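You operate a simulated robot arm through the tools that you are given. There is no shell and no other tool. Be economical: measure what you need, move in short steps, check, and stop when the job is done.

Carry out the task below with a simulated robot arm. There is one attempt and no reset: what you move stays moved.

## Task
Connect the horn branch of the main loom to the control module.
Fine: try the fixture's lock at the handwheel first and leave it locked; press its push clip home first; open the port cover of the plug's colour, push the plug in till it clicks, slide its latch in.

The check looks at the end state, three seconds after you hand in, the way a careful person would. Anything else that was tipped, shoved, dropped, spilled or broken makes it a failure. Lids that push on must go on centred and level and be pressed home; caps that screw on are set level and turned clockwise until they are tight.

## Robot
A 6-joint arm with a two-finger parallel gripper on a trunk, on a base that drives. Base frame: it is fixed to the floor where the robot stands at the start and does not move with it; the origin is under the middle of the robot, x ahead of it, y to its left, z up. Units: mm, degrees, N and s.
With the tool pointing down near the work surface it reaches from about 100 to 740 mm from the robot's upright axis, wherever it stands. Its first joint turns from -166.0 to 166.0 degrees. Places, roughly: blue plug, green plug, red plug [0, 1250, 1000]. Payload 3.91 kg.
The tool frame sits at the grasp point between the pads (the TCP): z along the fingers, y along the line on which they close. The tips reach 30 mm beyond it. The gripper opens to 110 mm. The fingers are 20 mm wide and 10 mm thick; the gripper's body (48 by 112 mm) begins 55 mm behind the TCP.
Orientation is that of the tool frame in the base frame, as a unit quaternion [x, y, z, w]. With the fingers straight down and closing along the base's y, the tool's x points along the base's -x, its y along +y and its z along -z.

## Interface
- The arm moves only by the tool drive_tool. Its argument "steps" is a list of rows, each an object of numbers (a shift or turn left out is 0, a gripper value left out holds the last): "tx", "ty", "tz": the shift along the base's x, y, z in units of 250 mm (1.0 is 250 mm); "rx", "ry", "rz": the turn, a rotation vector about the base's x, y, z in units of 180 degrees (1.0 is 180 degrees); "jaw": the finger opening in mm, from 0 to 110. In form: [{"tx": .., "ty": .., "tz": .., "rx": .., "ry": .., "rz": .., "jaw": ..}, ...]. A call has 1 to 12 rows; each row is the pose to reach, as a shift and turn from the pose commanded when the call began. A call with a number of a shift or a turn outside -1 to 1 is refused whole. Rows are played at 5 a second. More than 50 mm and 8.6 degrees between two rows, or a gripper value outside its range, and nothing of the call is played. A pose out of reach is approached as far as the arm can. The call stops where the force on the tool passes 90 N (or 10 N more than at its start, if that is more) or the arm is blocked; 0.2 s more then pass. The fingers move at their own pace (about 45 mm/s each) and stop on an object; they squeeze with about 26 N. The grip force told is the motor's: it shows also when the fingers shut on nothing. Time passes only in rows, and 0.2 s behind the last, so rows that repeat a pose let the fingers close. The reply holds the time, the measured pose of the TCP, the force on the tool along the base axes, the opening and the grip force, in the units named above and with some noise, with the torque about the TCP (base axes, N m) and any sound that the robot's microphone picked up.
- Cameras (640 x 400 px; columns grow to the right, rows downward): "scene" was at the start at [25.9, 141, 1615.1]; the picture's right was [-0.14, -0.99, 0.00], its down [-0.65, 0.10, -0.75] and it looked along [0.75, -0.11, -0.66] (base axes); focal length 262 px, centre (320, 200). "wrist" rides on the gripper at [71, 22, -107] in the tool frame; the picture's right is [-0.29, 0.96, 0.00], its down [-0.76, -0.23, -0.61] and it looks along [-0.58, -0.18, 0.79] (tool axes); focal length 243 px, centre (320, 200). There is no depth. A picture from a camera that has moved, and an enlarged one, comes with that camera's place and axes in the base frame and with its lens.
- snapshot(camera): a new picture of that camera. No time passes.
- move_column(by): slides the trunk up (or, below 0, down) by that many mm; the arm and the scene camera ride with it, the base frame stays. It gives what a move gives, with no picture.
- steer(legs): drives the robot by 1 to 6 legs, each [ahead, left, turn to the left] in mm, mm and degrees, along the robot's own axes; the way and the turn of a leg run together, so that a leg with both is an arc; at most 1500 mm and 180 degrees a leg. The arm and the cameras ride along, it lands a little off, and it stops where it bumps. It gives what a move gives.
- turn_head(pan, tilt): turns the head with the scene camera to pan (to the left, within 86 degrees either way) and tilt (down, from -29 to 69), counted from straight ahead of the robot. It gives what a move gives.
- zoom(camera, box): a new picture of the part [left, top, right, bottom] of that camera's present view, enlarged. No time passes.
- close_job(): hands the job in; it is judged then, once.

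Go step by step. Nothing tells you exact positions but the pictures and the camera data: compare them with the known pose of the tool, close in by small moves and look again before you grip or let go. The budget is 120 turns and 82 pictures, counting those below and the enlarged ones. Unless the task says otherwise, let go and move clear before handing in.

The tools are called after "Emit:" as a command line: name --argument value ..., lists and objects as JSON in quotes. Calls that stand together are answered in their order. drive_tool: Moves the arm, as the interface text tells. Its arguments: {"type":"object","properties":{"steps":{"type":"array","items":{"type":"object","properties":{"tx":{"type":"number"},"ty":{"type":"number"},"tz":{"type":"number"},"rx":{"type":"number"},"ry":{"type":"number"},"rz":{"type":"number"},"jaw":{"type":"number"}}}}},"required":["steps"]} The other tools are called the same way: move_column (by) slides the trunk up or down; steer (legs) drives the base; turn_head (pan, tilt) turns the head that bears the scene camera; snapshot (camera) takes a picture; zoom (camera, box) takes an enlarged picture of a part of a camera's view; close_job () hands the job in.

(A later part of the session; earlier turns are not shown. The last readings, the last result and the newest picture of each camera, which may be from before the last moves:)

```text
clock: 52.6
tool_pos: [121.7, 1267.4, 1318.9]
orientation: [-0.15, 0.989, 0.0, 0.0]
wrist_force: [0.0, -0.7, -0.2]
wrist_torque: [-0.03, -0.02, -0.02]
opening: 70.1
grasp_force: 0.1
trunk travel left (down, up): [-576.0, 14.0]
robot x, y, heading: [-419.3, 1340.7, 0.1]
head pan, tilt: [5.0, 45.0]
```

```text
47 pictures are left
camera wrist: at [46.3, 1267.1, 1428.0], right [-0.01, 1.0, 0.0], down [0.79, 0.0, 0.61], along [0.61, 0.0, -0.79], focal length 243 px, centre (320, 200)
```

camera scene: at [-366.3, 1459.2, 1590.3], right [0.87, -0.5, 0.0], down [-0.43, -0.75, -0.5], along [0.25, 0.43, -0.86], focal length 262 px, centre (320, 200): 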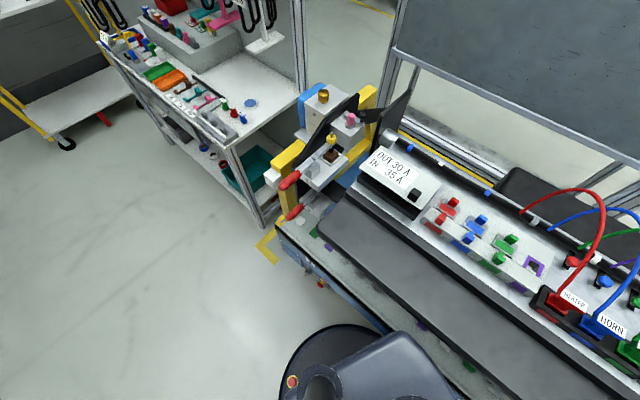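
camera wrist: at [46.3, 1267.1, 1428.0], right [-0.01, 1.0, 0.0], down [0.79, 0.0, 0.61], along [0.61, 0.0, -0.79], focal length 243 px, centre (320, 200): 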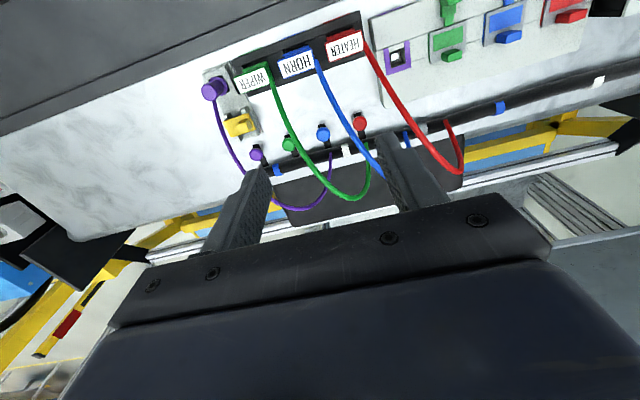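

Blue clip confirmed at [199,1272,~1050]. I turn the gripper in line with the wires so it fits between the blue and green arcs, with the jaws closed.

Emit:
drive_tool --steps '[{"rz": 0.046, "jaw": 0}, {"rz": 0.092, "jaw": 0}, {"rz": 0.138}, {"rz": 0.184}, {"rz": 0.23}, {"rz": 0.276}, {"rz": 0.322}, {"rz": 0.368}, {"rz": 0.414}, {"rz": 0.46}, {"rz": 0.506}, {"rz": 0.552}]'

Emit:
drive_tool --steps '[{"rz": 0.031, "tx": 0.1}, {"rz": 0.031, "tx": 0.25}, {"tx": 0.3, "ty": 0.034, "rz": 0.031}, {"tx": 0.3, "ty": 0.034, "rz": 0.031}]'

Emit:
drive_tool --steps '[{"rx": -0.021, "ry": -0.013, "tz": -0.1}, {"rx": -0.0425, "ry": -0.0265, "tz": -0.25}, {"rx": -0.0425, "ry": -0.0265, "tz": -0.25}]'

Emit:
snapshot --camera "wrist"

Emit:
zoom --camera "scene" --box '[260, 60, 480, 240]'

```text
clock: 55.2
tool_pos: [120.6, 1269.0, 1320.9]
orientation: [0.851, -0.525, 0.0, 0.001]
wrist_force: [0.4, 0.1, 0.1]
wrist_torque: [0.01, -0.03, -0.01]
opening: 0.0
grasp_force: 25.8
trunk travel left (down, up): [-576.0, 14.0]
robot x, y, heading: [-417.9, 1334.9, -0.1]
head pan, tilt: [5.0, 45.0]
```

```text
clock: 56.2
tool_pos: [194.9, 1277.8, 1320.3]
orientation: [0.875, -0.484, 0.0, -0.001]
wrist_force: [0.5, 0.5, -0.1]
wrist_torque: [-0.02, 0.03, 0.01]
opening: 0.0
grasp_force: 25.6
trunk travel left (down, up): [-576.0, 14.0]
robot x, y, heading: [-421.1, 1339.4, 0.1]
head pan, tilt: [5.0, 45.0]
```

```text
clock: 57.0
tool_pos: [195.8, 1277.1, 1257.8]
orientation: [0.872, -0.482, 0.07, 0.039]
wrist_force: [-0.8, 0.1, -0.2]
wrist_torque: [0.0, -0.01, -0.01]
opening: 0.1
grasp_force: 25.7
trunk travel left (down, up): [-576.0, 14.0]
robot x, y, heading: [-422.0, 1338.1, -0.1]
head pan, tilt: [5.0, 45.0]
```

```text
46 pictures are left
camera wrist: at [204.1, 1220.1, 1376.0], right [-0.96, -0.27, -0.05], down [-0.26, 0.84, 0.48], along [-0.09, 0.47, -0.88], focal length 243 px, centre (320, 200)
```

wrist: 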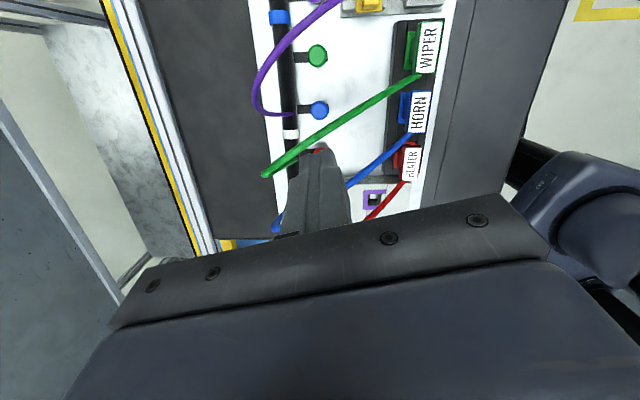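

```text
2.22 times, centred on (370, 150) of scene
camera zoom: at [-397.0, 1499.3, 1609.5], right [0.09, -1.0, 0.0], down [-0.7, -0.06, -0.71], along [0.7, 0.06, -0.71], focal length 583 px, centre (209, 311)
```

zoom: 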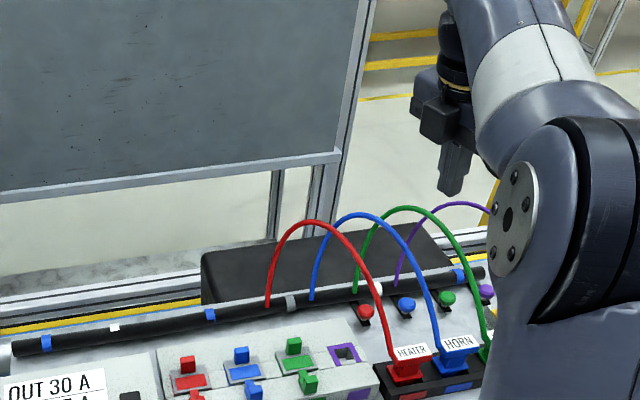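

The green wire arches right above the blue clip at about z 1185. I straighten the tool, ease down beside the wire and watch the force and picture.

Emit:
drive_tool --steps '[{"rx": 0.0425, "ry": 0.0265, "tx": 0.041, "ty": -0.02}, {"rx": 0.0425, "ry": 0.0265, "tx": 0.041, "ty": -0.02, "tz": -0.1}, {"rx": 0.0425, "ry": 0.0265, "tx": 0.041, "ty": -0.02, "tz": -0.2}, {"rx": 0.0425, "ry": 0.0265, "tx": 0.041, "ty": -0.02, "tz": -0.3}]'

Emit:
snapshot --camera "wrist"

Emit:
zoom --camera "scene" --box '[300, 80, 460, 220]'

```text
refused: row 1 steps farther than a row can; nothing moved
```

```text
44 pictures are left
camera wrist: at [204.1, 1220.1, 1376.0], right [-0.96, -0.27, -0.05], down [-0.26, 0.84, 0.48], along [-0.09, 0.47, -0.88], focal length 243 px, centre (320, 200)
```

wrist: 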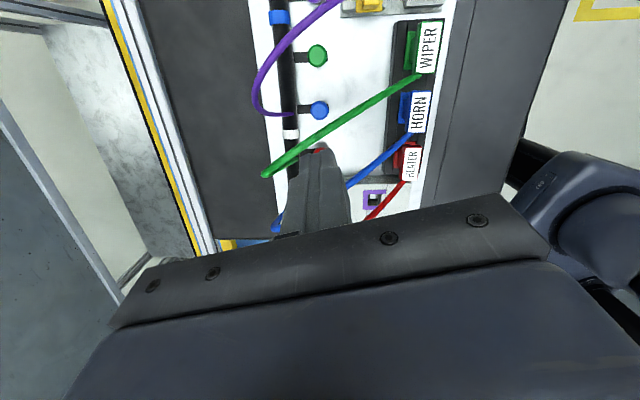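

```text
2.86 times, centred on (380, 150) of scene
camera zoom: at [-397.0, 1499.3, 1609.5], right [0.09, -1.0, 0.0], down [-0.7, -0.06, -0.71], along [0.7, 0.06, -0.71], focal length 750 px, centre (149, 343)
```

zoom: 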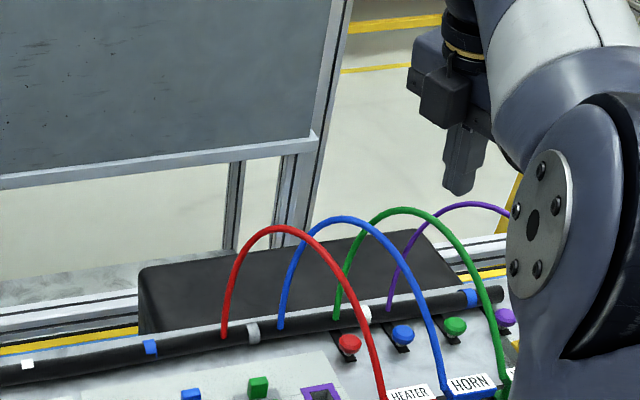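

Refused for a turn slightly too large; I split it in two and go down in small rows.

Emit:
drive_tool --steps '[{"rx": 0.021, "ry": 0.013, "tx": 0.02, "ty": -0.01}, {"rx": 0.0425, "ry": 0.0265, "tx": 0.041, "ty": -0.02}, {"rx": 0.0425, "ry": 0.0265, "tx": 0.041, "ty": -0.02, "tz": -0.1}, {"rx": 0.0425, "ry": 0.0265, "tx": 0.041, "ty": -0.02, "tz": -0.2}, {"rx": 0.0425, "ry": 0.0265, "tx": 0.041, "ty": -0.02, "tz": -0.3}, {"rx": 0.0425, "ry": 0.0265, "tx": 0.041, "ty": -0.02, "tz": -0.4}]'

Emit:
zoom --camera "scene" --box '[300, 80, 460, 220]'

Emit:
snapshot --camera "wrist"

```text
clock: 58.4
tool_pos: [206.4, 1272.9, 1156.0]
orientation: [0.875, -0.484, 0.001, 0.001]
wrist_force: [0.6, -1.5, -0.5]
wrist_torque: [0.02, -0.01, 0.0]
opening: 0.0
grasp_force: 26.3
trunk travel left (down, up): [-576.0, 14.0]
robot x, y, heading: [-424.7, 1338.1, 0.0]
head pan, tilt: [5.0, 45.0]
```

```text
2.86 times, centred on (380, 150) of scene
camera zoom: at [-397.0, 1499.2, 1609.5], right [0.09, -1.0, 0.0], down [-0.7, -0.06, -0.71], along [0.7, 0.06, -0.71], focal length 750 px, centre (149, 343)
```

zoom: 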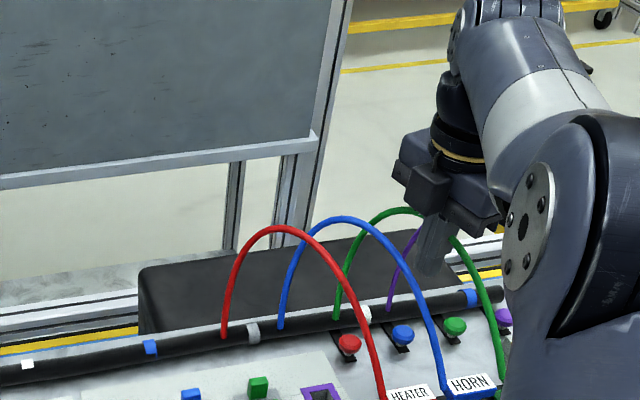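

```text
41 pictures are left
camera wrist: at [225.1, 1200.6, 1264.5], right [-0.96, -0.26, 0.0], down [-0.21, 0.77, 0.61], along [-0.16, 0.59, -0.79], focal length 243 px, centre (320, 200)
```

wrist: 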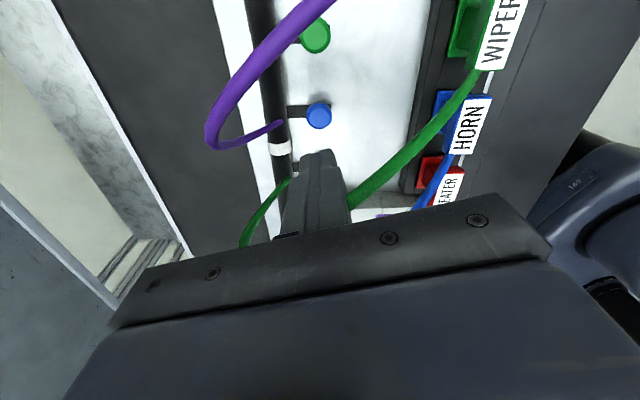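

The wires don't catch on the gripper. The clip is right below at [207,1275]; I press down in small steps.

Emit:
drive_tool --steps '[{"tz": -0.12, "ty": 0.006}, {"tz": -0.24, "ty": 0.006}, {"tz": -0.33, "ty": 0.006}, {"tz": -0.345, "ty": 0.006}, {"tz": -0.36, "ty": 0.006}, {"tz": -0.375, "ty": 0.006}, {"tz": -0.39, "ty": 0.006}, {"tz": -0.405, "ty": 0.006}, {"tz": -0.42, "ty": 0.006}]'

Emit:
zoom --camera "scene" --box '[320, 120, 460, 240]'

```text
clock: 60.4
tool_pos: [203.9, 1273.3, 1062.8]
orientation: [0.875, -0.484, 0.008, -0.004]
wrist_force: [-3.2, 1.2, 62.6]
wrist_torque: [0.4, 0.47, 0.07]
opening: 0.0
grasp_force: 26.1
trunk travel left (down, up): [-576.0, 14.0]
robot x, y, heading: [-417.5, 1339.7, -0.3]
head pan, tilt: [5.0, 45.0]
```

```text
3.33 times, centred on (390, 180) of scene
camera zoom: at [-403.1, 1500.0, 1610.4], right [0.09, -1.0, 0.0], down [-0.7, -0.06, -0.71], along [0.71, 0.06, -0.7], focal length 875 px, centre (87, 267)
```

zoom: 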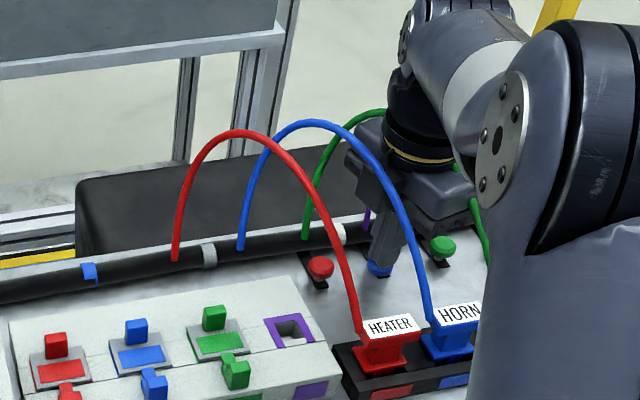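

The fingertips sit on the blue clip with 62 N, no click reported. I press a little more.

Emit:
drive_tool --steps '[{"tz": -0.01}, {"tz": -0.02}, {"tz": -0.03}, {"tz": -0.04}, {"tz": -0.05}, {"tz": -0.06}]'

```text
clock: 61.2
tool_pos: [204.9, 1275.0, 1062.7]
orientation: [0.876, -0.483, 0.013, -0.006]
wrist_force: [-21.6, 3.0, 34.1]
wrist_torque: [0.26, 0.94, 0.07]
opening: 0.0
grasp_force: 26.1
trunk travel left (down, up): [-576.0, 14.0]
robot x, y, heading: [-419.0, 1337.1, -0.0]
head pan, tilt: [5.0, 45.0]
stopped in row 3: the force on the tool passed its limit at 92 N (the readings are from after the stop); the commanded pose is now the measured one
```

It stops solid at the same height, so the clip may already be home. I lift and compare it with the other clips.

Emit:
drive_tool --steps '[{"tz": 0.1}, {"tz": 0.25}, {"tz": 0.4}, {"tz": 0.55}, {"tz": 0.7}, {"tz": 0.85}]'

Emit:
zoom --camera "scene" --box '[360, 160, 440, 220]'

Emit:
snapshot --camera "wrist"

```text
clock: 62.6
tool_pos: [210.5, 1274.5, 1269.7]
orientation: [0.875, -0.484, 0.011, -0.005]
wrist_force: [-0.3, 0.0, 0.1]
wrist_torque: [-0.01, 0.04, 0.0]
opening: 0.2
grasp_force: 25.9
trunk travel left (down, up): [-576.0, 14.0]
robot x, y, heading: [-422.0, 1339.2, -0.1]
head pan, tilt: [5.0, 45.0]
```

```text
6.67 times, centred on (400, 190) of scene
camera zoom: at [-397.3, 1499.3, 1609.4], right [0.09, -1.0, 0.0], down [-0.7, -0.06, -0.71], along [0.7, 0.06, -0.71], focal length 1750 px, centre (-213, 267)
```

zoom: 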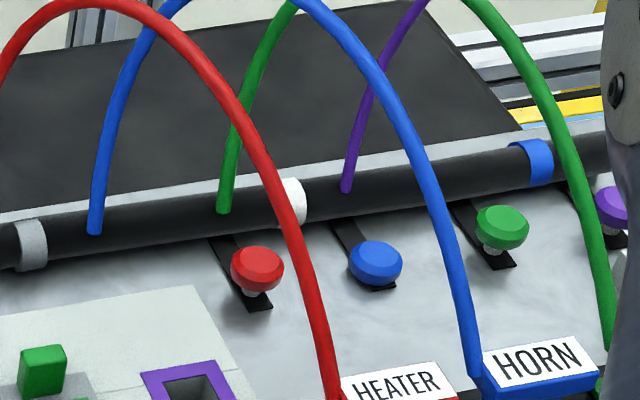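

```text
38 pictures are left
camera wrist: at [227.3, 1203.0, 1378.4], right [-0.96, -0.26, -0.02], down [-0.22, 0.77, 0.6], along [-0.14, 0.59, -0.8], focal length 243 px, centre (320, 200)
```

wrist: 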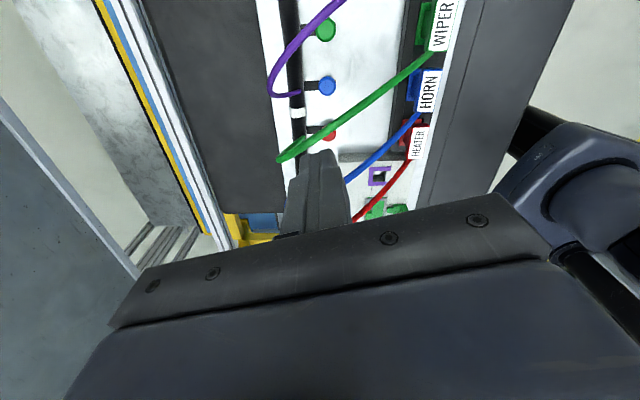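

The blue clip is now seated flush, unlike the red and green ones. Next is the blue port cover near [60,1490]; I turn the tool back and move over the module.

Emit:
drive_tool --steps '[{"rz": -0.046}, {"rz": -0.092}, {"rz": -0.138}, {"rz": -0.184}, {"rz": -0.23}, {"rz": -0.276}, {"rz": -0.322}, {"rz": -0.368}, {"rz": -0.414}, {"rz": -0.46}, {"rz": -0.506}, {"rz": -0.552}]'

Emit:
drive_tool --steps '[{"rz": -0.031, "ty": 0.15, "tx": -0.1}, {"rz": -0.062, "ty": 0.3, "tx": -0.2}, {"rz": -0.062, "ty": 0.45, "tx": -0.3}, {"rz": -0.062, "ty": 0.6, "tx": -0.4}, {"rz": -0.062, "ty": 0.75, "tx": -0.5}, {"rz": -0.062, "ty": 0.88, "tx": -0.58, "jaw": 40}, {"rz": -0.062, "ty": 0.88, "tx": -0.58, "jaw": 40}]'

Emit:
zoom --camera "wrist" --box '[160, 0, 480, 200]'

Emit:
zoom --camera "scene" --box '[285, 200, 405, 270]'

```text
clock: 65.2
tool_pos: [209.4, 1273.6, 1269.0]
orientation: [-0.196, 0.98, -0.011, -0.005]
wrist_force: [0.0, -0.6, 0.3]
wrist_torque: [0.0, 0.01, 0.0]
opening: 0.0
grasp_force: 26.2
trunk travel left (down, up): [-576.0, 14.0]
robot x, y, heading: [-420.1, 1339.4, 0.2]
head pan, tilt: [5.0, 45.0]
```

```text
clock: 66.8
tool_pos: [64.3, 1497.3, 1269.2]
orientation: [-0.101, 0.995, -0.011, -0.006]
wrist_force: [-1.0, -0.2, 0.6]
wrist_torque: [-0.02, 0.03, -0.03]
opening: 40.1
grasp_force: 0.1
trunk travel left (down, up): [-576.0, 14.0]
robot x, y, heading: [-418.6, 1340.2, -0.2]
head pan, tilt: [5.0, 45.0]
```

```text
2.00 times, centred on (320, 100) of wrist
camera zoom: at [-9.2, 1505.0, 1377.3], right [0.09, 1.0, -0.02], down [0.8, -0.06, 0.6], along [0.6, -0.07, -0.8], focal length 485 px, centre (320, 400)
```

zoom: 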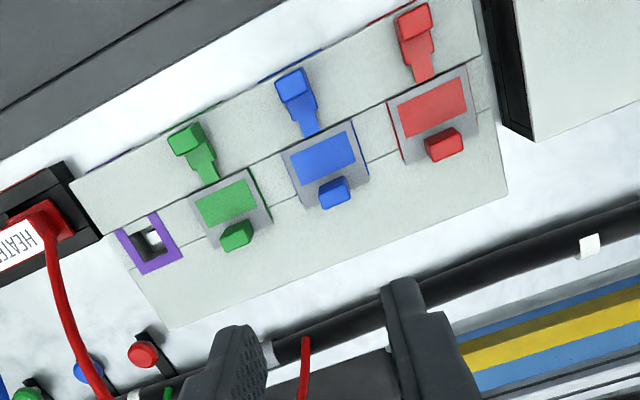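

```text
5.33 times, centred on (345, 235) of scene
camera zoom: at [-397.3, 1499.5, 1609.5], right [0.09, -1.0, 0.0], down [-0.7, -0.06, -0.71], along [0.7, 0.06, -0.71], focal length 1400 px, centre (187, 13)
```

zoom: 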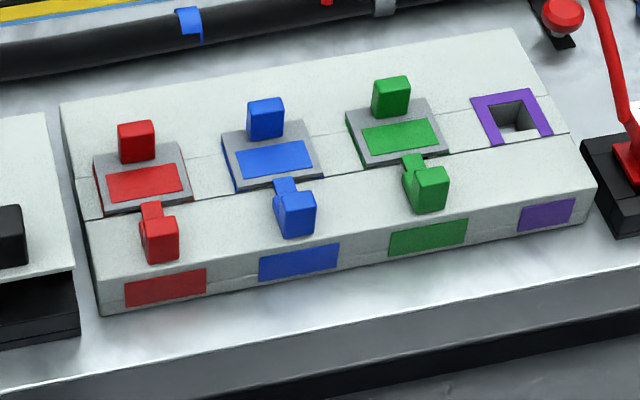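

The cover is a plate with a grip tab on its rear edge at about [67,1501,1066]; it looks like it slides rearward. I align to 18° and descend on the tab.

Emit:
drive_tool --steps '[{"rz": 0.0356, "rx": 0.0073, "ry": -0.0031, "tx": 0.011, "ty": 0.015}, {"rz": 0.0356, "rx": 0.0073, "ry": -0.0031, "tx": 0.011, "ty": 0.015, "tz": -0.15}, {"rz": 0.0356, "rx": 0.0073, "ry": -0.0031, "tx": 0.011, "ty": 0.015, "tz": -0.3}, {"rz": 0.0356, "rx": 0.0073, "ry": -0.0031, "tx": 0.011, "ty": 0.015, "tz": -0.45}, {"rz": 0.0356, "rx": 0.0073, "ry": -0.0031, "tx": 0.011, "ty": 0.015, "tz": -0.55}, {"rz": 0.0356, "rx": 0.0073, "ry": -0.0031, "tx": 0.011, "ty": 0.015, "tz": -0.6}]'

Emit:
snapshot --camera "wrist"

Emit:
zoom --camera "scene" --box '[265, 180, 425, 280]'

```text
clock: 68.2
tool_pos: [67.6, 1498.5, 1120.7]
orientation: [-0.156, 0.988, -0.001, 0.0]
wrist_force: [0.1, 1.1, 0.3]
wrist_torque: [0.0, 0.02, 0.03]
opening: 40.1
grasp_force: 0.1
trunk travel left (down, up): [-576.0, 14.0]
robot x, y, heading: [-420.7, 1337.4, -0.1]
head pan, tilt: [5.0, 45.0]
```

```text
35 pictures are left
camera wrist: at [-6.2, 1496.6, 1228.7], right [-0.02, 1.0, 0.0], down [0.79, 0.02, 0.61], along [0.61, 0.01, -0.79], focal length 243 px, centre (320, 200)
```

wrist: 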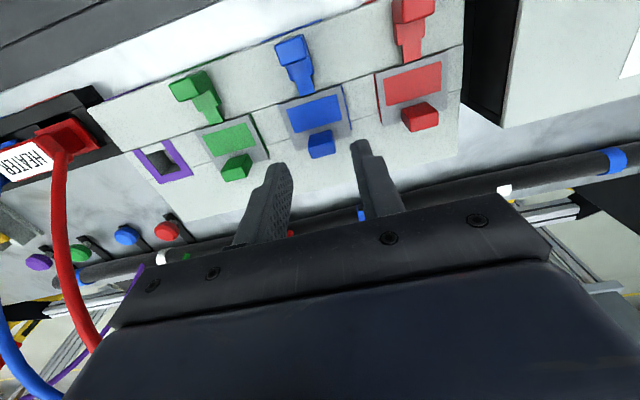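

```text
4.00 times, centred on (345, 230) of scene
camera zoom: at [-397.2, 1499.4, 1609.5], right [0.09, -1.0, 0.0], down [-0.7, -0.06, -0.71], along [0.7, 0.06, -0.71], focal length 1050 px, centre (220, 80)
```

zoom: 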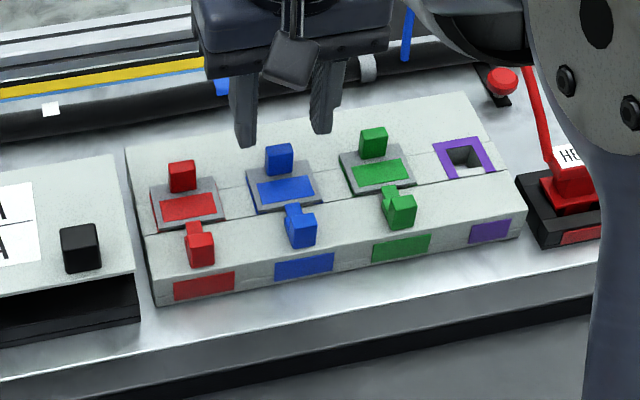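

The fingers straddle the blue tab. I go down and close on it.

Emit:
drive_tool --steps '[{"tz": -0.06}, {"tz": -0.116}, {"tz": -0.116, "jaw": 10}, {"tz": -0.116, "jaw": 10}, {"tz": -0.116, "jaw": 10}]'

Emit:
zoom --camera "wrist" --box '[200, 50, 440, 200]'

```text
clock: 69.4
tool_pos: [66.6, 1499.8, 1090.6]
orientation: [-0.158, 0.988, -0.001, 0.001]
wrist_force: [-2.7, 8.3, -0.4]
wrist_torque: [0.34, -0.25, -0.01]
opening: 17.9
grasp_force: 44.9
trunk travel left (down, up): [-576.0, 14.0]
robot x, y, heading: [-422.0, 1337.4, 0.0]
head pan, tilt: [5.0, 45.0]
```

```text
2.67 times, centred on (320, 125) of wrist
camera zoom: at [-7.9, 1497.7, 1198.6], right [-0.02, 1.0, 0.0], down [0.79, 0.02, 0.61], along [0.61, 0.01, -0.79], focal length 647 px, centre (320, 400)
```

zoom: 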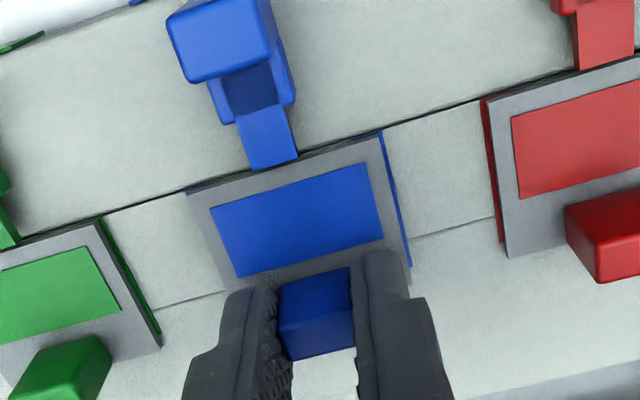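

Tab gripped at 18 mm. I try sliding it rearward along (0.95, 0.31) by a little.

Emit:
drive_tool --steps '[{"tx": 0.0095, "ty": 0.003}, {"tx": 0.019, "ty": 0.006}, {"tx": 0.0285, "ty": 0.009}, {"tx": 0.038, "ty": 0.0124}, {"tx": 0.038, "ty": 0.0124}]'

Emit:
zoom --camera "wrist" --box '[200, 50, 440, 200]'

```text
clock: 70.6
tool_pos: [77.4, 1503.1, 1091.1]
orientation: [-0.157, 0.988, 0.0, 0.001]
wrist_force: [-6.9, 19.1, -9.1]
wrist_torque: [0.9, -1.08, -0.01]
opening: 18.0
grasp_force: 45.2
trunk travel left (down, up): [-576.0, 14.0]
robot x, y, heading: [-422.8, 1340.6, 0.2]
head pan, tilt: [5.0, 45.0]
```

```text
2.67 times, centred on (320, 125) of wrist
camera zoom: at [2.3, 1501.1, 1198.7], right [-0.02, 1.0, 0.0], down [0.79, 0.02, 0.61], along [0.61, 0.01, -0.79], focal length 647 px, centre (320, 400)
```

zoom: 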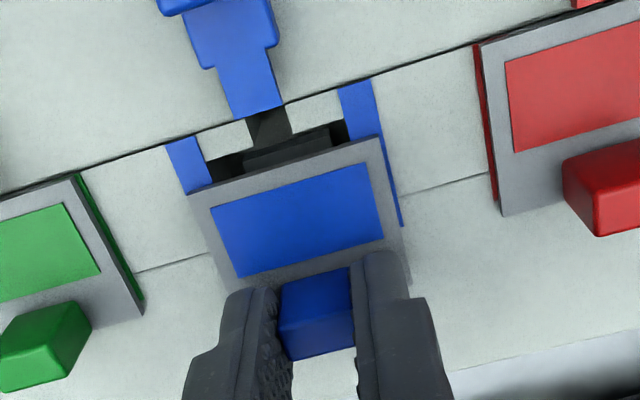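

It slides open as expected. I continue rearward until it stops, with slightly more y to relieve the side force.

Emit:
drive_tool --steps '[{"tx": 0.019, "ty": 0.012}, {"tx": 0.038, "ty": 0.02}, {"tx": 0.057, "ty": 0.027}, {"tx": 0.076, "ty": 0.033}, {"tx": 0.095, "ty": 0.039}, {"tx": 0.114, "ty": 0.045}, {"tx": 0.114, "ty": 0.045}]'

Emit:
snapshot --camera "wrist"

```text
clock: 72.2
tool_pos: [105.8, 1511.3, 1091.1]
orientation: [-0.157, 0.988, 0.0, -0.001]
wrist_force: [-8.2, 4.8, -11.5]
wrist_torque: [0.12, 0.06, -0.08]
opening: 17.8
grasp_force: 44.7
trunk travel left (down, up): [-576.0, 14.0]
robot x, y, heading: [-421.2, 1338.2, -0.4]
head pan, tilt: [5.0, 45.0]
```

```text
31 pictures are left
camera wrist: at [30.6, 1510.3, 1198.8], right [-0.02, 1.0, 0.0], down [0.79, 0.02, 0.61], along [0.61, 0.01, -0.79], focal length 243 px, centre (320, 200)
```

wrist: 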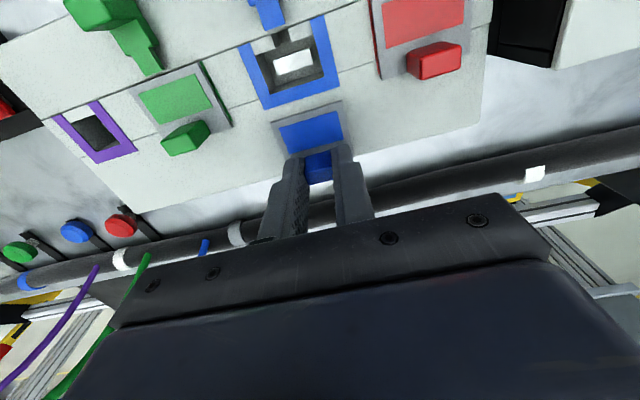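

The port is uncovered. I nudge a bit further to feel for the end stop.

Emit:
drive_tool --steps '[{"tx": 0.01, "ty": 0.003}, {"tx": 0.02, "ty": 0.006}, {"tx": 0.02, "ty": 0.006}]'

```text
clock: 73.0
tool_pos: [106.2, 1512.4, 1089.7]
orientation: [-0.157, 0.988, -0.001, -0.004]
wrist_force: [-33.1, -4.0, -10.3]
wrist_torque: [0.06, 0.5, -0.02]
opening: 17.6
grasp_force: 44.9
trunk travel left (down, up): [-576.0, 14.0]
robot x, y, heading: [-420.2, 1340.1, -0.0]
head pan, tilt: [5.0, 45.0]
```

End stop reached. I release the tab, lift, and move back over to the HORN plug for a close look.

Emit:
drive_tool --steps '[{"tx": -0.001}, {"jaw": 40}, {"jaw": 40}, {"tz": 0.15}, {"tz": 0.3}, {"tz": 0.45}, {"tz": 0.6}]'

Emit:
drive_tool --steps '[{"ty": -0.19}, {"ty": -0.38}, {"ty": -0.57}, {"ty": -0.76}, {"ty": -0.95}, {"ty": -1.0, "tx": -0.06}, {"ty": -1.0, "tx": -0.06}]'

Emit:
zoom --camera "wrist" --box '[160, 0, 480, 200]'

Emit:
zoom --camera "scene" --box '[270, 170, 490, 290]'

```text
clock: 74.6
tool_pos: [110.0, 1512.9, 1240.0]
orientation: [-0.156, 0.988, 0.0, 0.001]
wrist_force: [0.9, -0.6, -0.3]
wrist_torque: [0.02, 0.01, 0.01]
opening: 40.3
grasp_force: 0.1
trunk travel left (down, up): [-576.0, 14.0]
robot x, y, heading: [-421.3, 1337.7, 0.3]
head pan, tilt: [5.0, 45.0]
```

```text
clock: 76.2
tool_pos: [94.3, 1263.0, 1240.8]
orientation: [-0.157, 0.988, 0.0, 0.001]
wrist_force: [0.2, 0.4, -1.0]
wrist_torque: [0.03, -0.04, 0.01]
opening: 40.2
grasp_force: 0.1
trunk travel left (down, up): [-576.0, 14.0]
robot x, y, heading: [-422.7, 1339.6, -0.1]
head pan, tilt: [5.0, 45.0]
```

```text
2.00 times, centred on (320, 100) of wrist
camera zoom: at [19.5, 1261.3, 1349.1], right [-0.02, 1.0, 0.0], down [0.79, 0.02, 0.61], along [0.61, 0.01, -0.79], focal length 485 px, centre (320, 400)
```

zoom: 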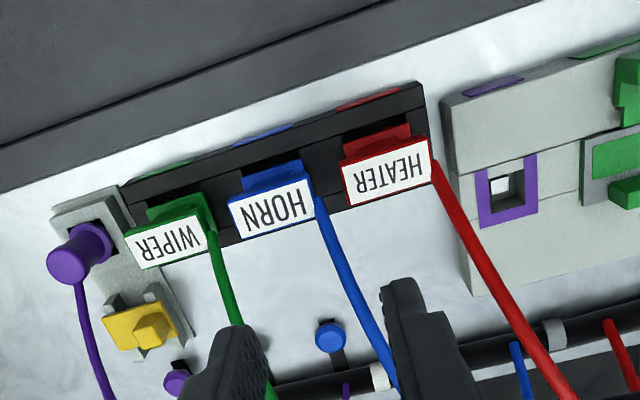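

```text
2.91 times, centred on (380, 230) of scene
camera zoom: at [-397.5, 1499.4, 1609.5], right [0.09, -1.0, 0.0], down [-0.7, -0.06, -0.71], along [0.7, 0.06, -0.71], focal length 763 px, centre (146, 113)
```

zoom: 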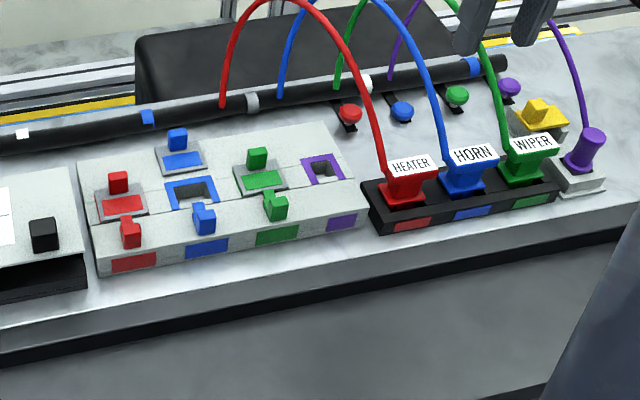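

HORN label centre triangulates to [98,1235.5,1081]; its head is about 42 wide and 19 deep. I turn the gripper 90° to grip it front-to-back, which clears its neighbours.

Emit:
drive_tool --steps '[{"rz": 0.0417}, {"rz": 0.0834}, {"rz": 0.125}, {"rz": 0.1667}, {"rz": 0.2084}, {"rz": 0.25}, {"rz": 0.2917}, {"rz": 0.3334}, {"rz": 0.375, "tx": 0.008, "ty": -0.05}, {"rz": 0.4167, "tx": 0.015, "ty": -0.11}, {"rz": 0.4584, "tx": 0.015, "ty": -0.11}, {"rz": 0.5, "tx": 0.015, "ty": -0.11}]'

Emit:
drive_tool --steps '[{"tz": -0.15}, {"tz": -0.3}, {"tz": -0.4}, {"tz": -0.4}]'

Emit:
snapshot --camera "wrist"

Emit:
zoom --camera "scene" --box '[370, 160, 470, 250]'

```text
clock: 78.8
tool_pos: [99.5, 1237.0, 1241.0]
orientation: [0.81, -0.586, -0.001, 0.0]
wrist_force: [0.3, 0.2, 0.7]
wrist_torque: [-0.02, 0.02, 0.02]
opening: 40.1
grasp_force: 0.2
trunk travel left (down, up): [-576.0, 14.0]
robot x, y, heading: [-421.7, 1339.3, -0.1]
head pan, tilt: [5.0, 45.0]
```

```text
clock: 79.8
tool_pos: [101.2, 1235.6, 1138.3]
orientation: [0.809, -0.588, 0.0, -0.001]
wrist_force: [-0.1, 0.3, 0.5]
wrist_torque: [-0.02, 0.04, -0.01]
opening: 40.0
grasp_force: 0.0
trunk travel left (down, up): [-576.0, 14.0]
robot x, y, heading: [-419.2, 1339.0, -0.0]
head pan, tilt: [5.0, 45.0]
```

```text
28 pictures are left
camera wrist: at [101.7, 1160.9, 1247.2], right [-1.0, -0.02, 0.0], down [-0.02, 0.79, 0.61], along [-0.01, 0.61, -0.79], focal length 243 px, centre (320, 200)
```

wrist: 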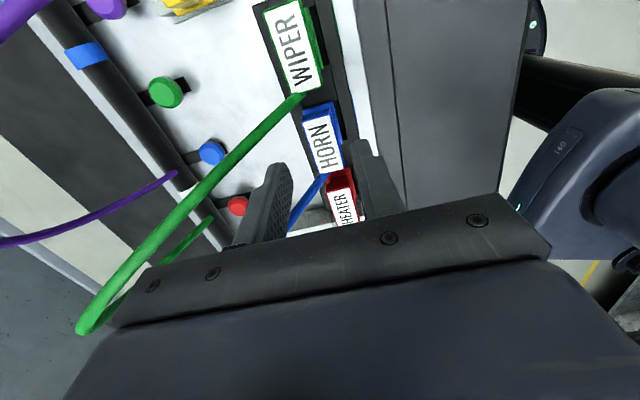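

```text
4.44 times, centred on (420, 205) of scene
camera zoom: at [-397.2, 1499.3, 1609.5], right [0.09, -1.0, 0.0], down [-0.7, -0.06, -0.71], along [0.7, 0.06, -0.71], focal length 1166 px, centre (-124, 178)
```

zoom: 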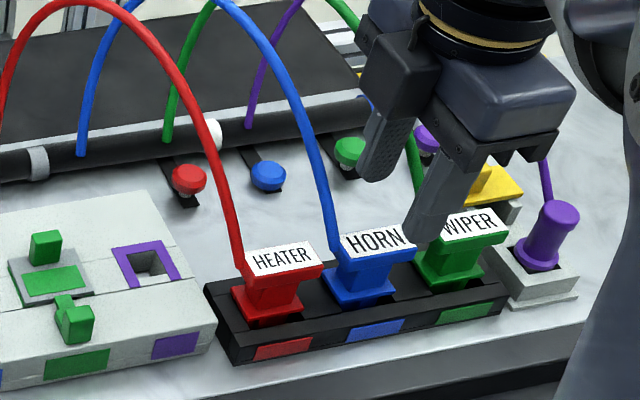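

Well aligned (2 mm off in x). I descend and grip the plug head.

Emit:
drive_tool --steps '[{"tz": -0.08, "tx": -0.008, "ty": 0.003}, {"tz": -0.14, "tx": -0.008, "ty": 0.003}, {"tz": -0.176, "tx": -0.008, "ty": 0.003}, {"tz": -0.176, "tx": -0.008, "ty": 0.003, "jaw": 8}, {"tz": -0.176, "tx": -0.008, "ty": 0.003, "jaw": 8}, {"tz": -0.176, "tx": -0.008, "ty": 0.003, "jaw": 8}]'

Emit:
zoom --camera "scene" --box '[370, 160, 470, 250]'

Emit:
zoom --camera "wrist" --box '[220, 60, 420, 220]'

```text
clock: 81.2
tool_pos: [98.6, 1235.8, 1095.0]
orientation: [0.809, -0.588, -0.001, 0.0]
wrist_force: [0.4, 0.3, 0.4]
wrist_torque: [0.02, -0.01, -0.05]
opening: 20.7
grasp_force: 26.0
trunk travel left (down, up): [-576.0, 14.0]
robot x, y, heading: [-424.3, 1336.9, -0.0]
head pan, tilt: [5.0, 45.0]
```

```text
4.44 times, centred on (420, 205) of scene
camera zoom: at [-397.2, 1499.3, 1609.5], right [0.09, -1.0, 0.0], down [-0.7, -0.06, -0.71], along [0.7, 0.06, -0.71], focal length 1166 px, centre (-124, 178)
```

zoom: 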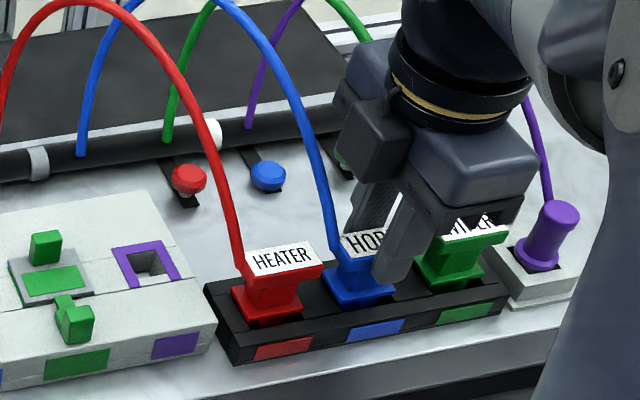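

```text
2.50 times, centred on (320, 140) of wrist
camera zoom: at [99.1, 1161.4, 1203.0], right [-1.0, -0.02, 0.0], down [-0.02, 0.79, 0.61], along [-0.01, 0.61, -0.79], focal length 606 px, centre (320, 350)
```

zoom: 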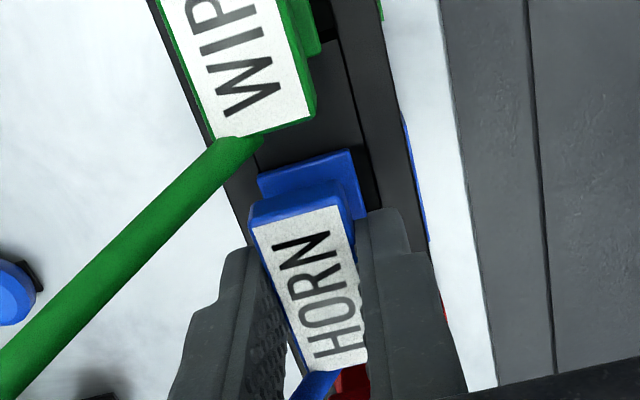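

Gripped at about 20.7 mm. I let the fingers settle and lift straight up.

Emit:
drive_tool --steps '[{"jaw": 8}, {"jaw": 8, "tz": 0.02}, {"tz": 0.06}, {"tz": 0.12}, {"tz": 0.22}, {"tz": 0.34}, {"tz": 0.34}]'

Emit:
zoom --camera "scene" --box '[330, 130, 470, 250]'

Emit:
zoom --camera "wrist" --box '[220, 60, 420, 220]'

```text
clock: 82.8
tool_pos: [98.0, 1235.1, 1181.5]
orientation: [0.809, -0.587, 0.0, -0.001]
wrist_force: [-0.8, 0.4, -0.8]
wrist_torque: [0.0, -0.01, -0.03]
opening: 21.1
grasp_force: 25.8
trunk travel left (down, up): [-576.0, 14.0]
robot x, y, heading: [-419.3, 1341.0, -0.2]
head pan, tilt: [5.0, 45.0]
```

```text
3.33 times, centred on (400, 190) of scene
camera zoom: at [-397.2, 1499.3, 1609.5], right [0.09, -1.0, 0.0], down [-0.7, -0.06, -0.71], along [0.7, 0.06, -0.71], focal length 875 px, centre (53, 233)
```

zoom: 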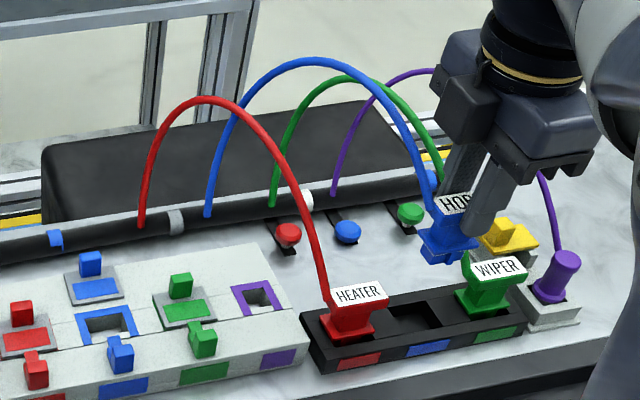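

```text
2.50 times, centred on (320, 140) of wrist
camera zoom: at [98.8, 1161.7, 1290.1], right [-1.0, -0.02, 0.0], down [-0.02, 0.79, 0.61], along [-0.01, 0.61, -0.79], focal length 606 px, centre (320, 350)
```

zoom: 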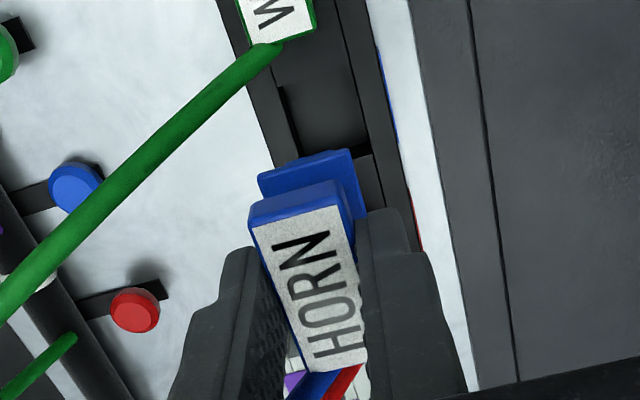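

The plug is out and held level. I carry it over the open blue port at about [53,1494].

Emit:
drive_tool --steps '[{"ty": 0.18, "tx": -0.03}, {"ty": 0.36, "tx": -0.06}, {"ty": 0.54, "tx": -0.09}, {"ty": 0.72, "tx": -0.12}, {"ty": 0.9, "tx": -0.15}, {"ty": 0.98, "tx": -0.17}, {"ty": 0.98, "tx": -0.18}]'

Emit:
drive_tool --steps '[{"ty": 0.056}, {"ty": 0.056, "tz": -0.1}, {"ty": 0.056, "tz": -0.1}]'

Emit:
snapshot --camera "wrist"

Emit:
zoom --camera "scene" --box '[275, 170, 395, 270]'

```text
clock: 84.4
tool_pos: [53.7, 1482.0, 1183.1]
orientation: [0.809, -0.587, -0.001, 0.0]
wrist_force: [0.0, 0.2, -0.6]
wrist_torque: [-0.01, -0.01, 0.0]
opening: 20.9
grasp_force: 26.2
trunk travel left (down, up): [-576.0, 14.0]
robot x, y, heading: [-421.9, 1337.9, 0.2]
head pan, tilt: [5.0, 45.0]
```

```text
clock: 85.2
tool_pos: [51.7, 1495.3, 1156.3]
orientation: [0.809, -0.587, -0.001, 0.0]
wrist_force: [0.0, -0.3, 0.2]
wrist_torque: [0.0, -0.03, 0.01]
opening: 20.9
grasp_force: 25.9
trunk travel left (down, up): [-576.0, 14.0]
robot x, y, heading: [-420.7, 1339.1, 0.3]
head pan, tilt: [5.0, 45.0]
```

```text
22 pictures are left
camera wrist: at [53.6, 1420.1, 1264.7], right [-1.0, -0.02, 0.0], down [-0.02, 0.79, 0.61], along [-0.01, 0.61, -0.79], focal length 243 px, centre (320, 200)
```

wrist: 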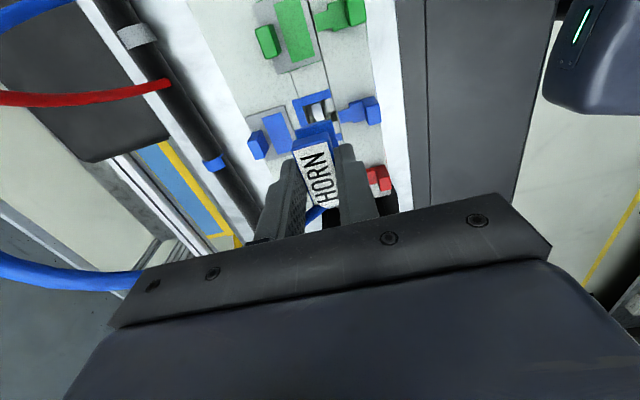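

```text
4.00 times, centred on (335, 220) of scene
camera zoom: at [-397.1, 1499.3, 1609.5], right [0.09, -1.0, 0.0], down [-0.7, -0.06, -0.71], along [0.7, 0.06, -0.71], focal length 1050 px, centre (260, 120)
```

zoom: 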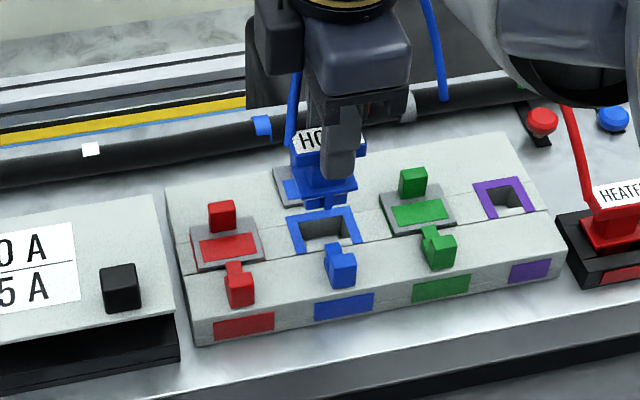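

I zoom tightly on the port to measure the hole relative to the plug's key.

Emit:
zoom --camera "scene" --box '[315, 195, 375, 240]'

Emit:
zoom --camera "wrist" --box '[270, 70, 390, 150]'

```text
8.89 times, centred on (345, 218) of scene
camera zoom: at [-397.1, 1499.3, 1609.5], right [0.09, -1.0, 0.0], down [-0.7, -0.06, -0.71], along [0.7, 0.06, -0.71], focal length 2333 px, centre (98, 44)
```

zoom: 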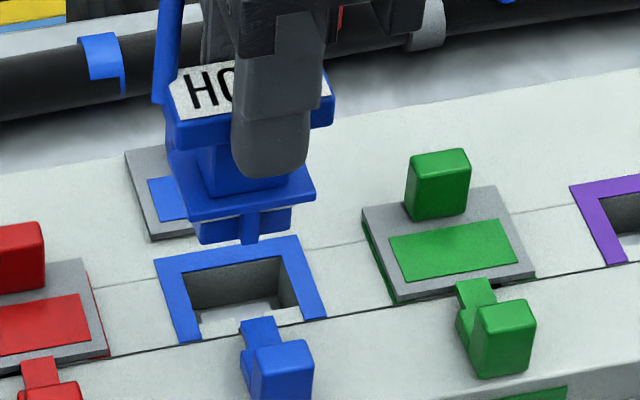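

```text
5.00 times, centred on (330, 110) of wrist
camera zoom: at [53.6, 1420.1, 1264.7], right [-1.0, -0.02, 0.0], down [-0.02, 0.79, 0.61], along [-0.01, 0.61, -0.79], focal length 1213 px, centre (270, 650)
```

zoom: 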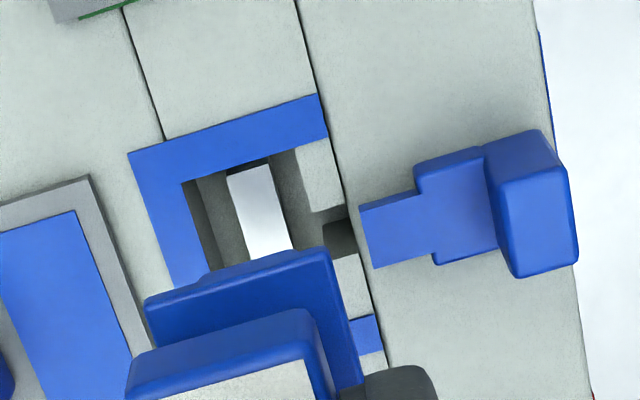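

From both cameras the plug is about 2.5 mm too far in +y and 1 mm short in x relative to the hole. I correct this, lower to just above the port, and check again.

Emit:
drive_tool --steps '[{"tx": 0.005, "ty": -0.0104}, {"tx": 0.005, "ty": -0.0104, "tz": -0.08}, {"tx": 0.005, "ty": -0.0104, "tz": -0.14}, {"tx": 0.005, "ty": -0.0104, "tz": -0.14}]'

Emit:
zoom --camera "scene" --box '[315, 195, 375, 240]'

Emit:
zoom --camera "wrist" --box '[270, 70, 390, 150]'

```text
clock: 86.2
tool_pos: [54.0, 1492.5, 1119.3]
orientation: [0.809, -0.588, -0.001, 0.0]
wrist_force: [-1.0, -0.2, 0.6]
wrist_torque: [0.01, 0.02, -0.02]
opening: 21.0
grasp_force: 25.4
trunk travel left (down, up): [-576.0, 14.0]
robot x, y, heading: [-418.5, 1336.1, 0.2]
head pan, tilt: [5.0, 45.0]
```

```text
8.89 times, centred on (345, 218) of scene
camera zoom: at [-397.2, 1499.3, 1609.5], right [0.09, -1.0, 0.0], down [-0.7, -0.06, -0.71], along [0.7, 0.06, -0.71], focal length 2333 px, centre (98, 44)
```

zoom: 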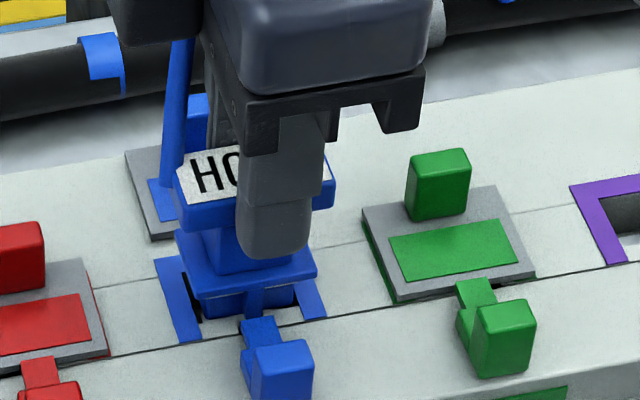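

```text
5.00 times, centred on (330, 110) of wrist
camera zoom: at [55.1, 1417.4, 1228.4], right [-1.0, -0.02, 0.0], down [-0.02, 0.79, 0.61], along [-0.01, 0.61, -0.79], focal length 1213 px, centre (270, 650)
```

zoom: 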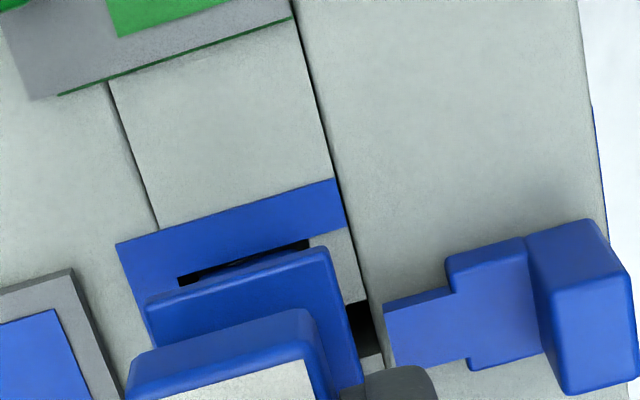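

Alignment is within about 1 mm now. I push down slowly and listen for the click.

Emit:
drive_tool --steps '[{"tz": -0.012}, {"tz": -0.024}, {"tz": -0.036}, {"tz": -0.048}, {"tz": -0.056}, {"tz": -0.064}, {"tz": -0.072}]'

Emit:
zoom --camera "scene" --box '[315, 195, 375, 240]'

```text
clock: 87.8
tool_pos: [53.3, 1492.7, 1106.6]
orientation: [0.809, -0.587, 0.0, -0.002]
wrist_force: [-1.0, 1.7, 14.0]
wrist_torque: [0.07, 0.18, 0.01]
opening: 20.9
grasp_force: 25.7
trunk travel left (down, up): [-576.0, 14.0]
robot x, y, heading: [-418.5, 1341.7, -0.0]
head pan, tilt: [5.0, 45.0]
```

```text
8.89 times, centred on (345, 218) of scene
camera zoom: at [-398.4, 1499.2, 1609.8], right [0.09, -1.0, 0.0], down [-0.7, -0.06, -0.71], along [0.7, 0.06, -0.71], focal length 2333 px, centre (98, 44)
```

zoom: 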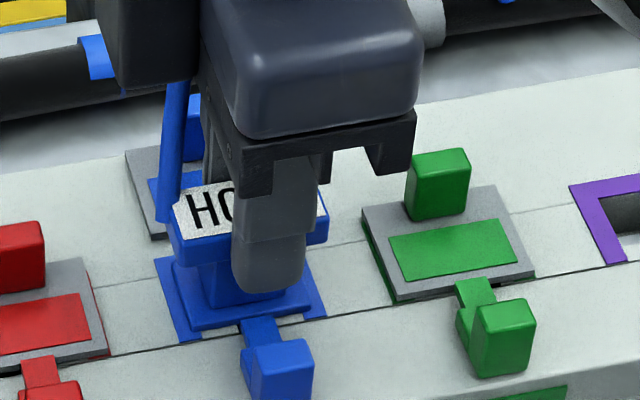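

The plug has entered the port with 14 N resistance. I keep pushing for the click.

Emit:
drive_tool --steps '[{"tz": -0.01}, {"tz": -0.02}, {"tz": -0.03}, {"tz": -0.04}, {"tz": -0.05}, {"tz": -0.06}, {"tz": -0.06}]'

Emit:
zoom --camera "scene" --box '[315, 195, 375, 240]'

```text
clock: 89.4
tool_pos: [52.9, 1493.6, 1090.3]
orientation: [0.809, -0.588, 0.0, -0.002]
wrist_force: [3.1, -0.5, 33.7]
wrist_torque: [-0.15, 0.52, -0.02]
opening: 21.0
grasp_force: 25.9
trunk travel left (down, up): [-576.0, 14.0]
robot x, y, heading: [-417.4, 1341.5, 0.2]
head pan, tilt: [5.0, 45.0]
```

```text
8.89 times, centred on (345, 218) of scene
camera zoom: at [-399.0, 1498.5, 1609.6], right [0.09, -1.0, 0.0], down [-0.7, -0.06, -0.71], along [0.71, 0.06, -0.71], focal length 2333 px, centre (98, 44)
```

zoom: 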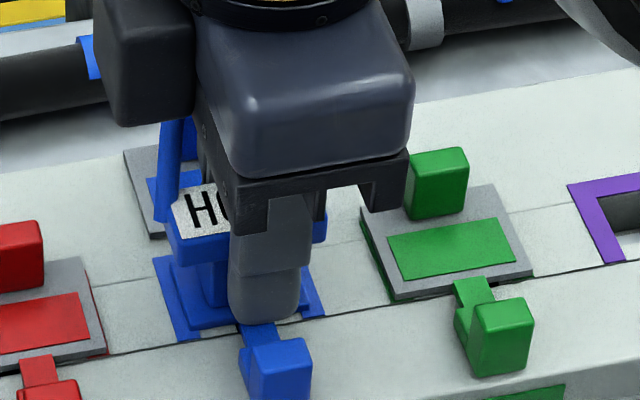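

The fingers slid down the head and now bear on the plug's flange; the plug is not home yet. I keep pushing through the flange.

Emit:
drive_tool --steps '[{"tz": -0.01}, {"tz": -0.02}, {"tz": -0.03}, {"tz": -0.04}, {"tz": -0.05}, {"tz": -0.06}, {"tz": -0.07}, {"tz": -0.08}]'

Emit:
zoom --camera "scene" --box '[315, 195, 375, 240]'

```text
clock: 90.4
tool_pos: [56.0, 1493.8, 1091.0]
orientation: [0.809, -0.588, 0.006, -0.011]
wrist_force: [-5.3, -2.0, 34.1]
wrist_torque: [-0.24, 0.93, 0.0]
opening: 21.5
grasp_force: 25.9
trunk travel left (down, up): [-576.0, 14.0]
robot x, y, heading: [-418.8, 1341.1, -0.1]
head pan, tilt: [5.0, 45.0]
stopped in row 5: the force on the tool passed its limit at 93 N (the readings are from after the stop); the commanded pose is now the measured one
```

```text
8.89 times, centred on (345, 218) of scene
camera zoom: at [-401.5, 1497.8, 1608.9], right [0.09, -1.0, 0.0], down [-0.7, -0.06, -0.71], along [0.71, 0.06, -0.71], focal length 2333 px, centre (98, 44)
```

zoom: 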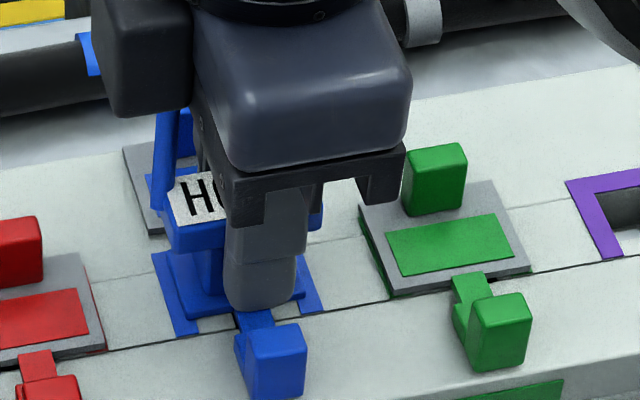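

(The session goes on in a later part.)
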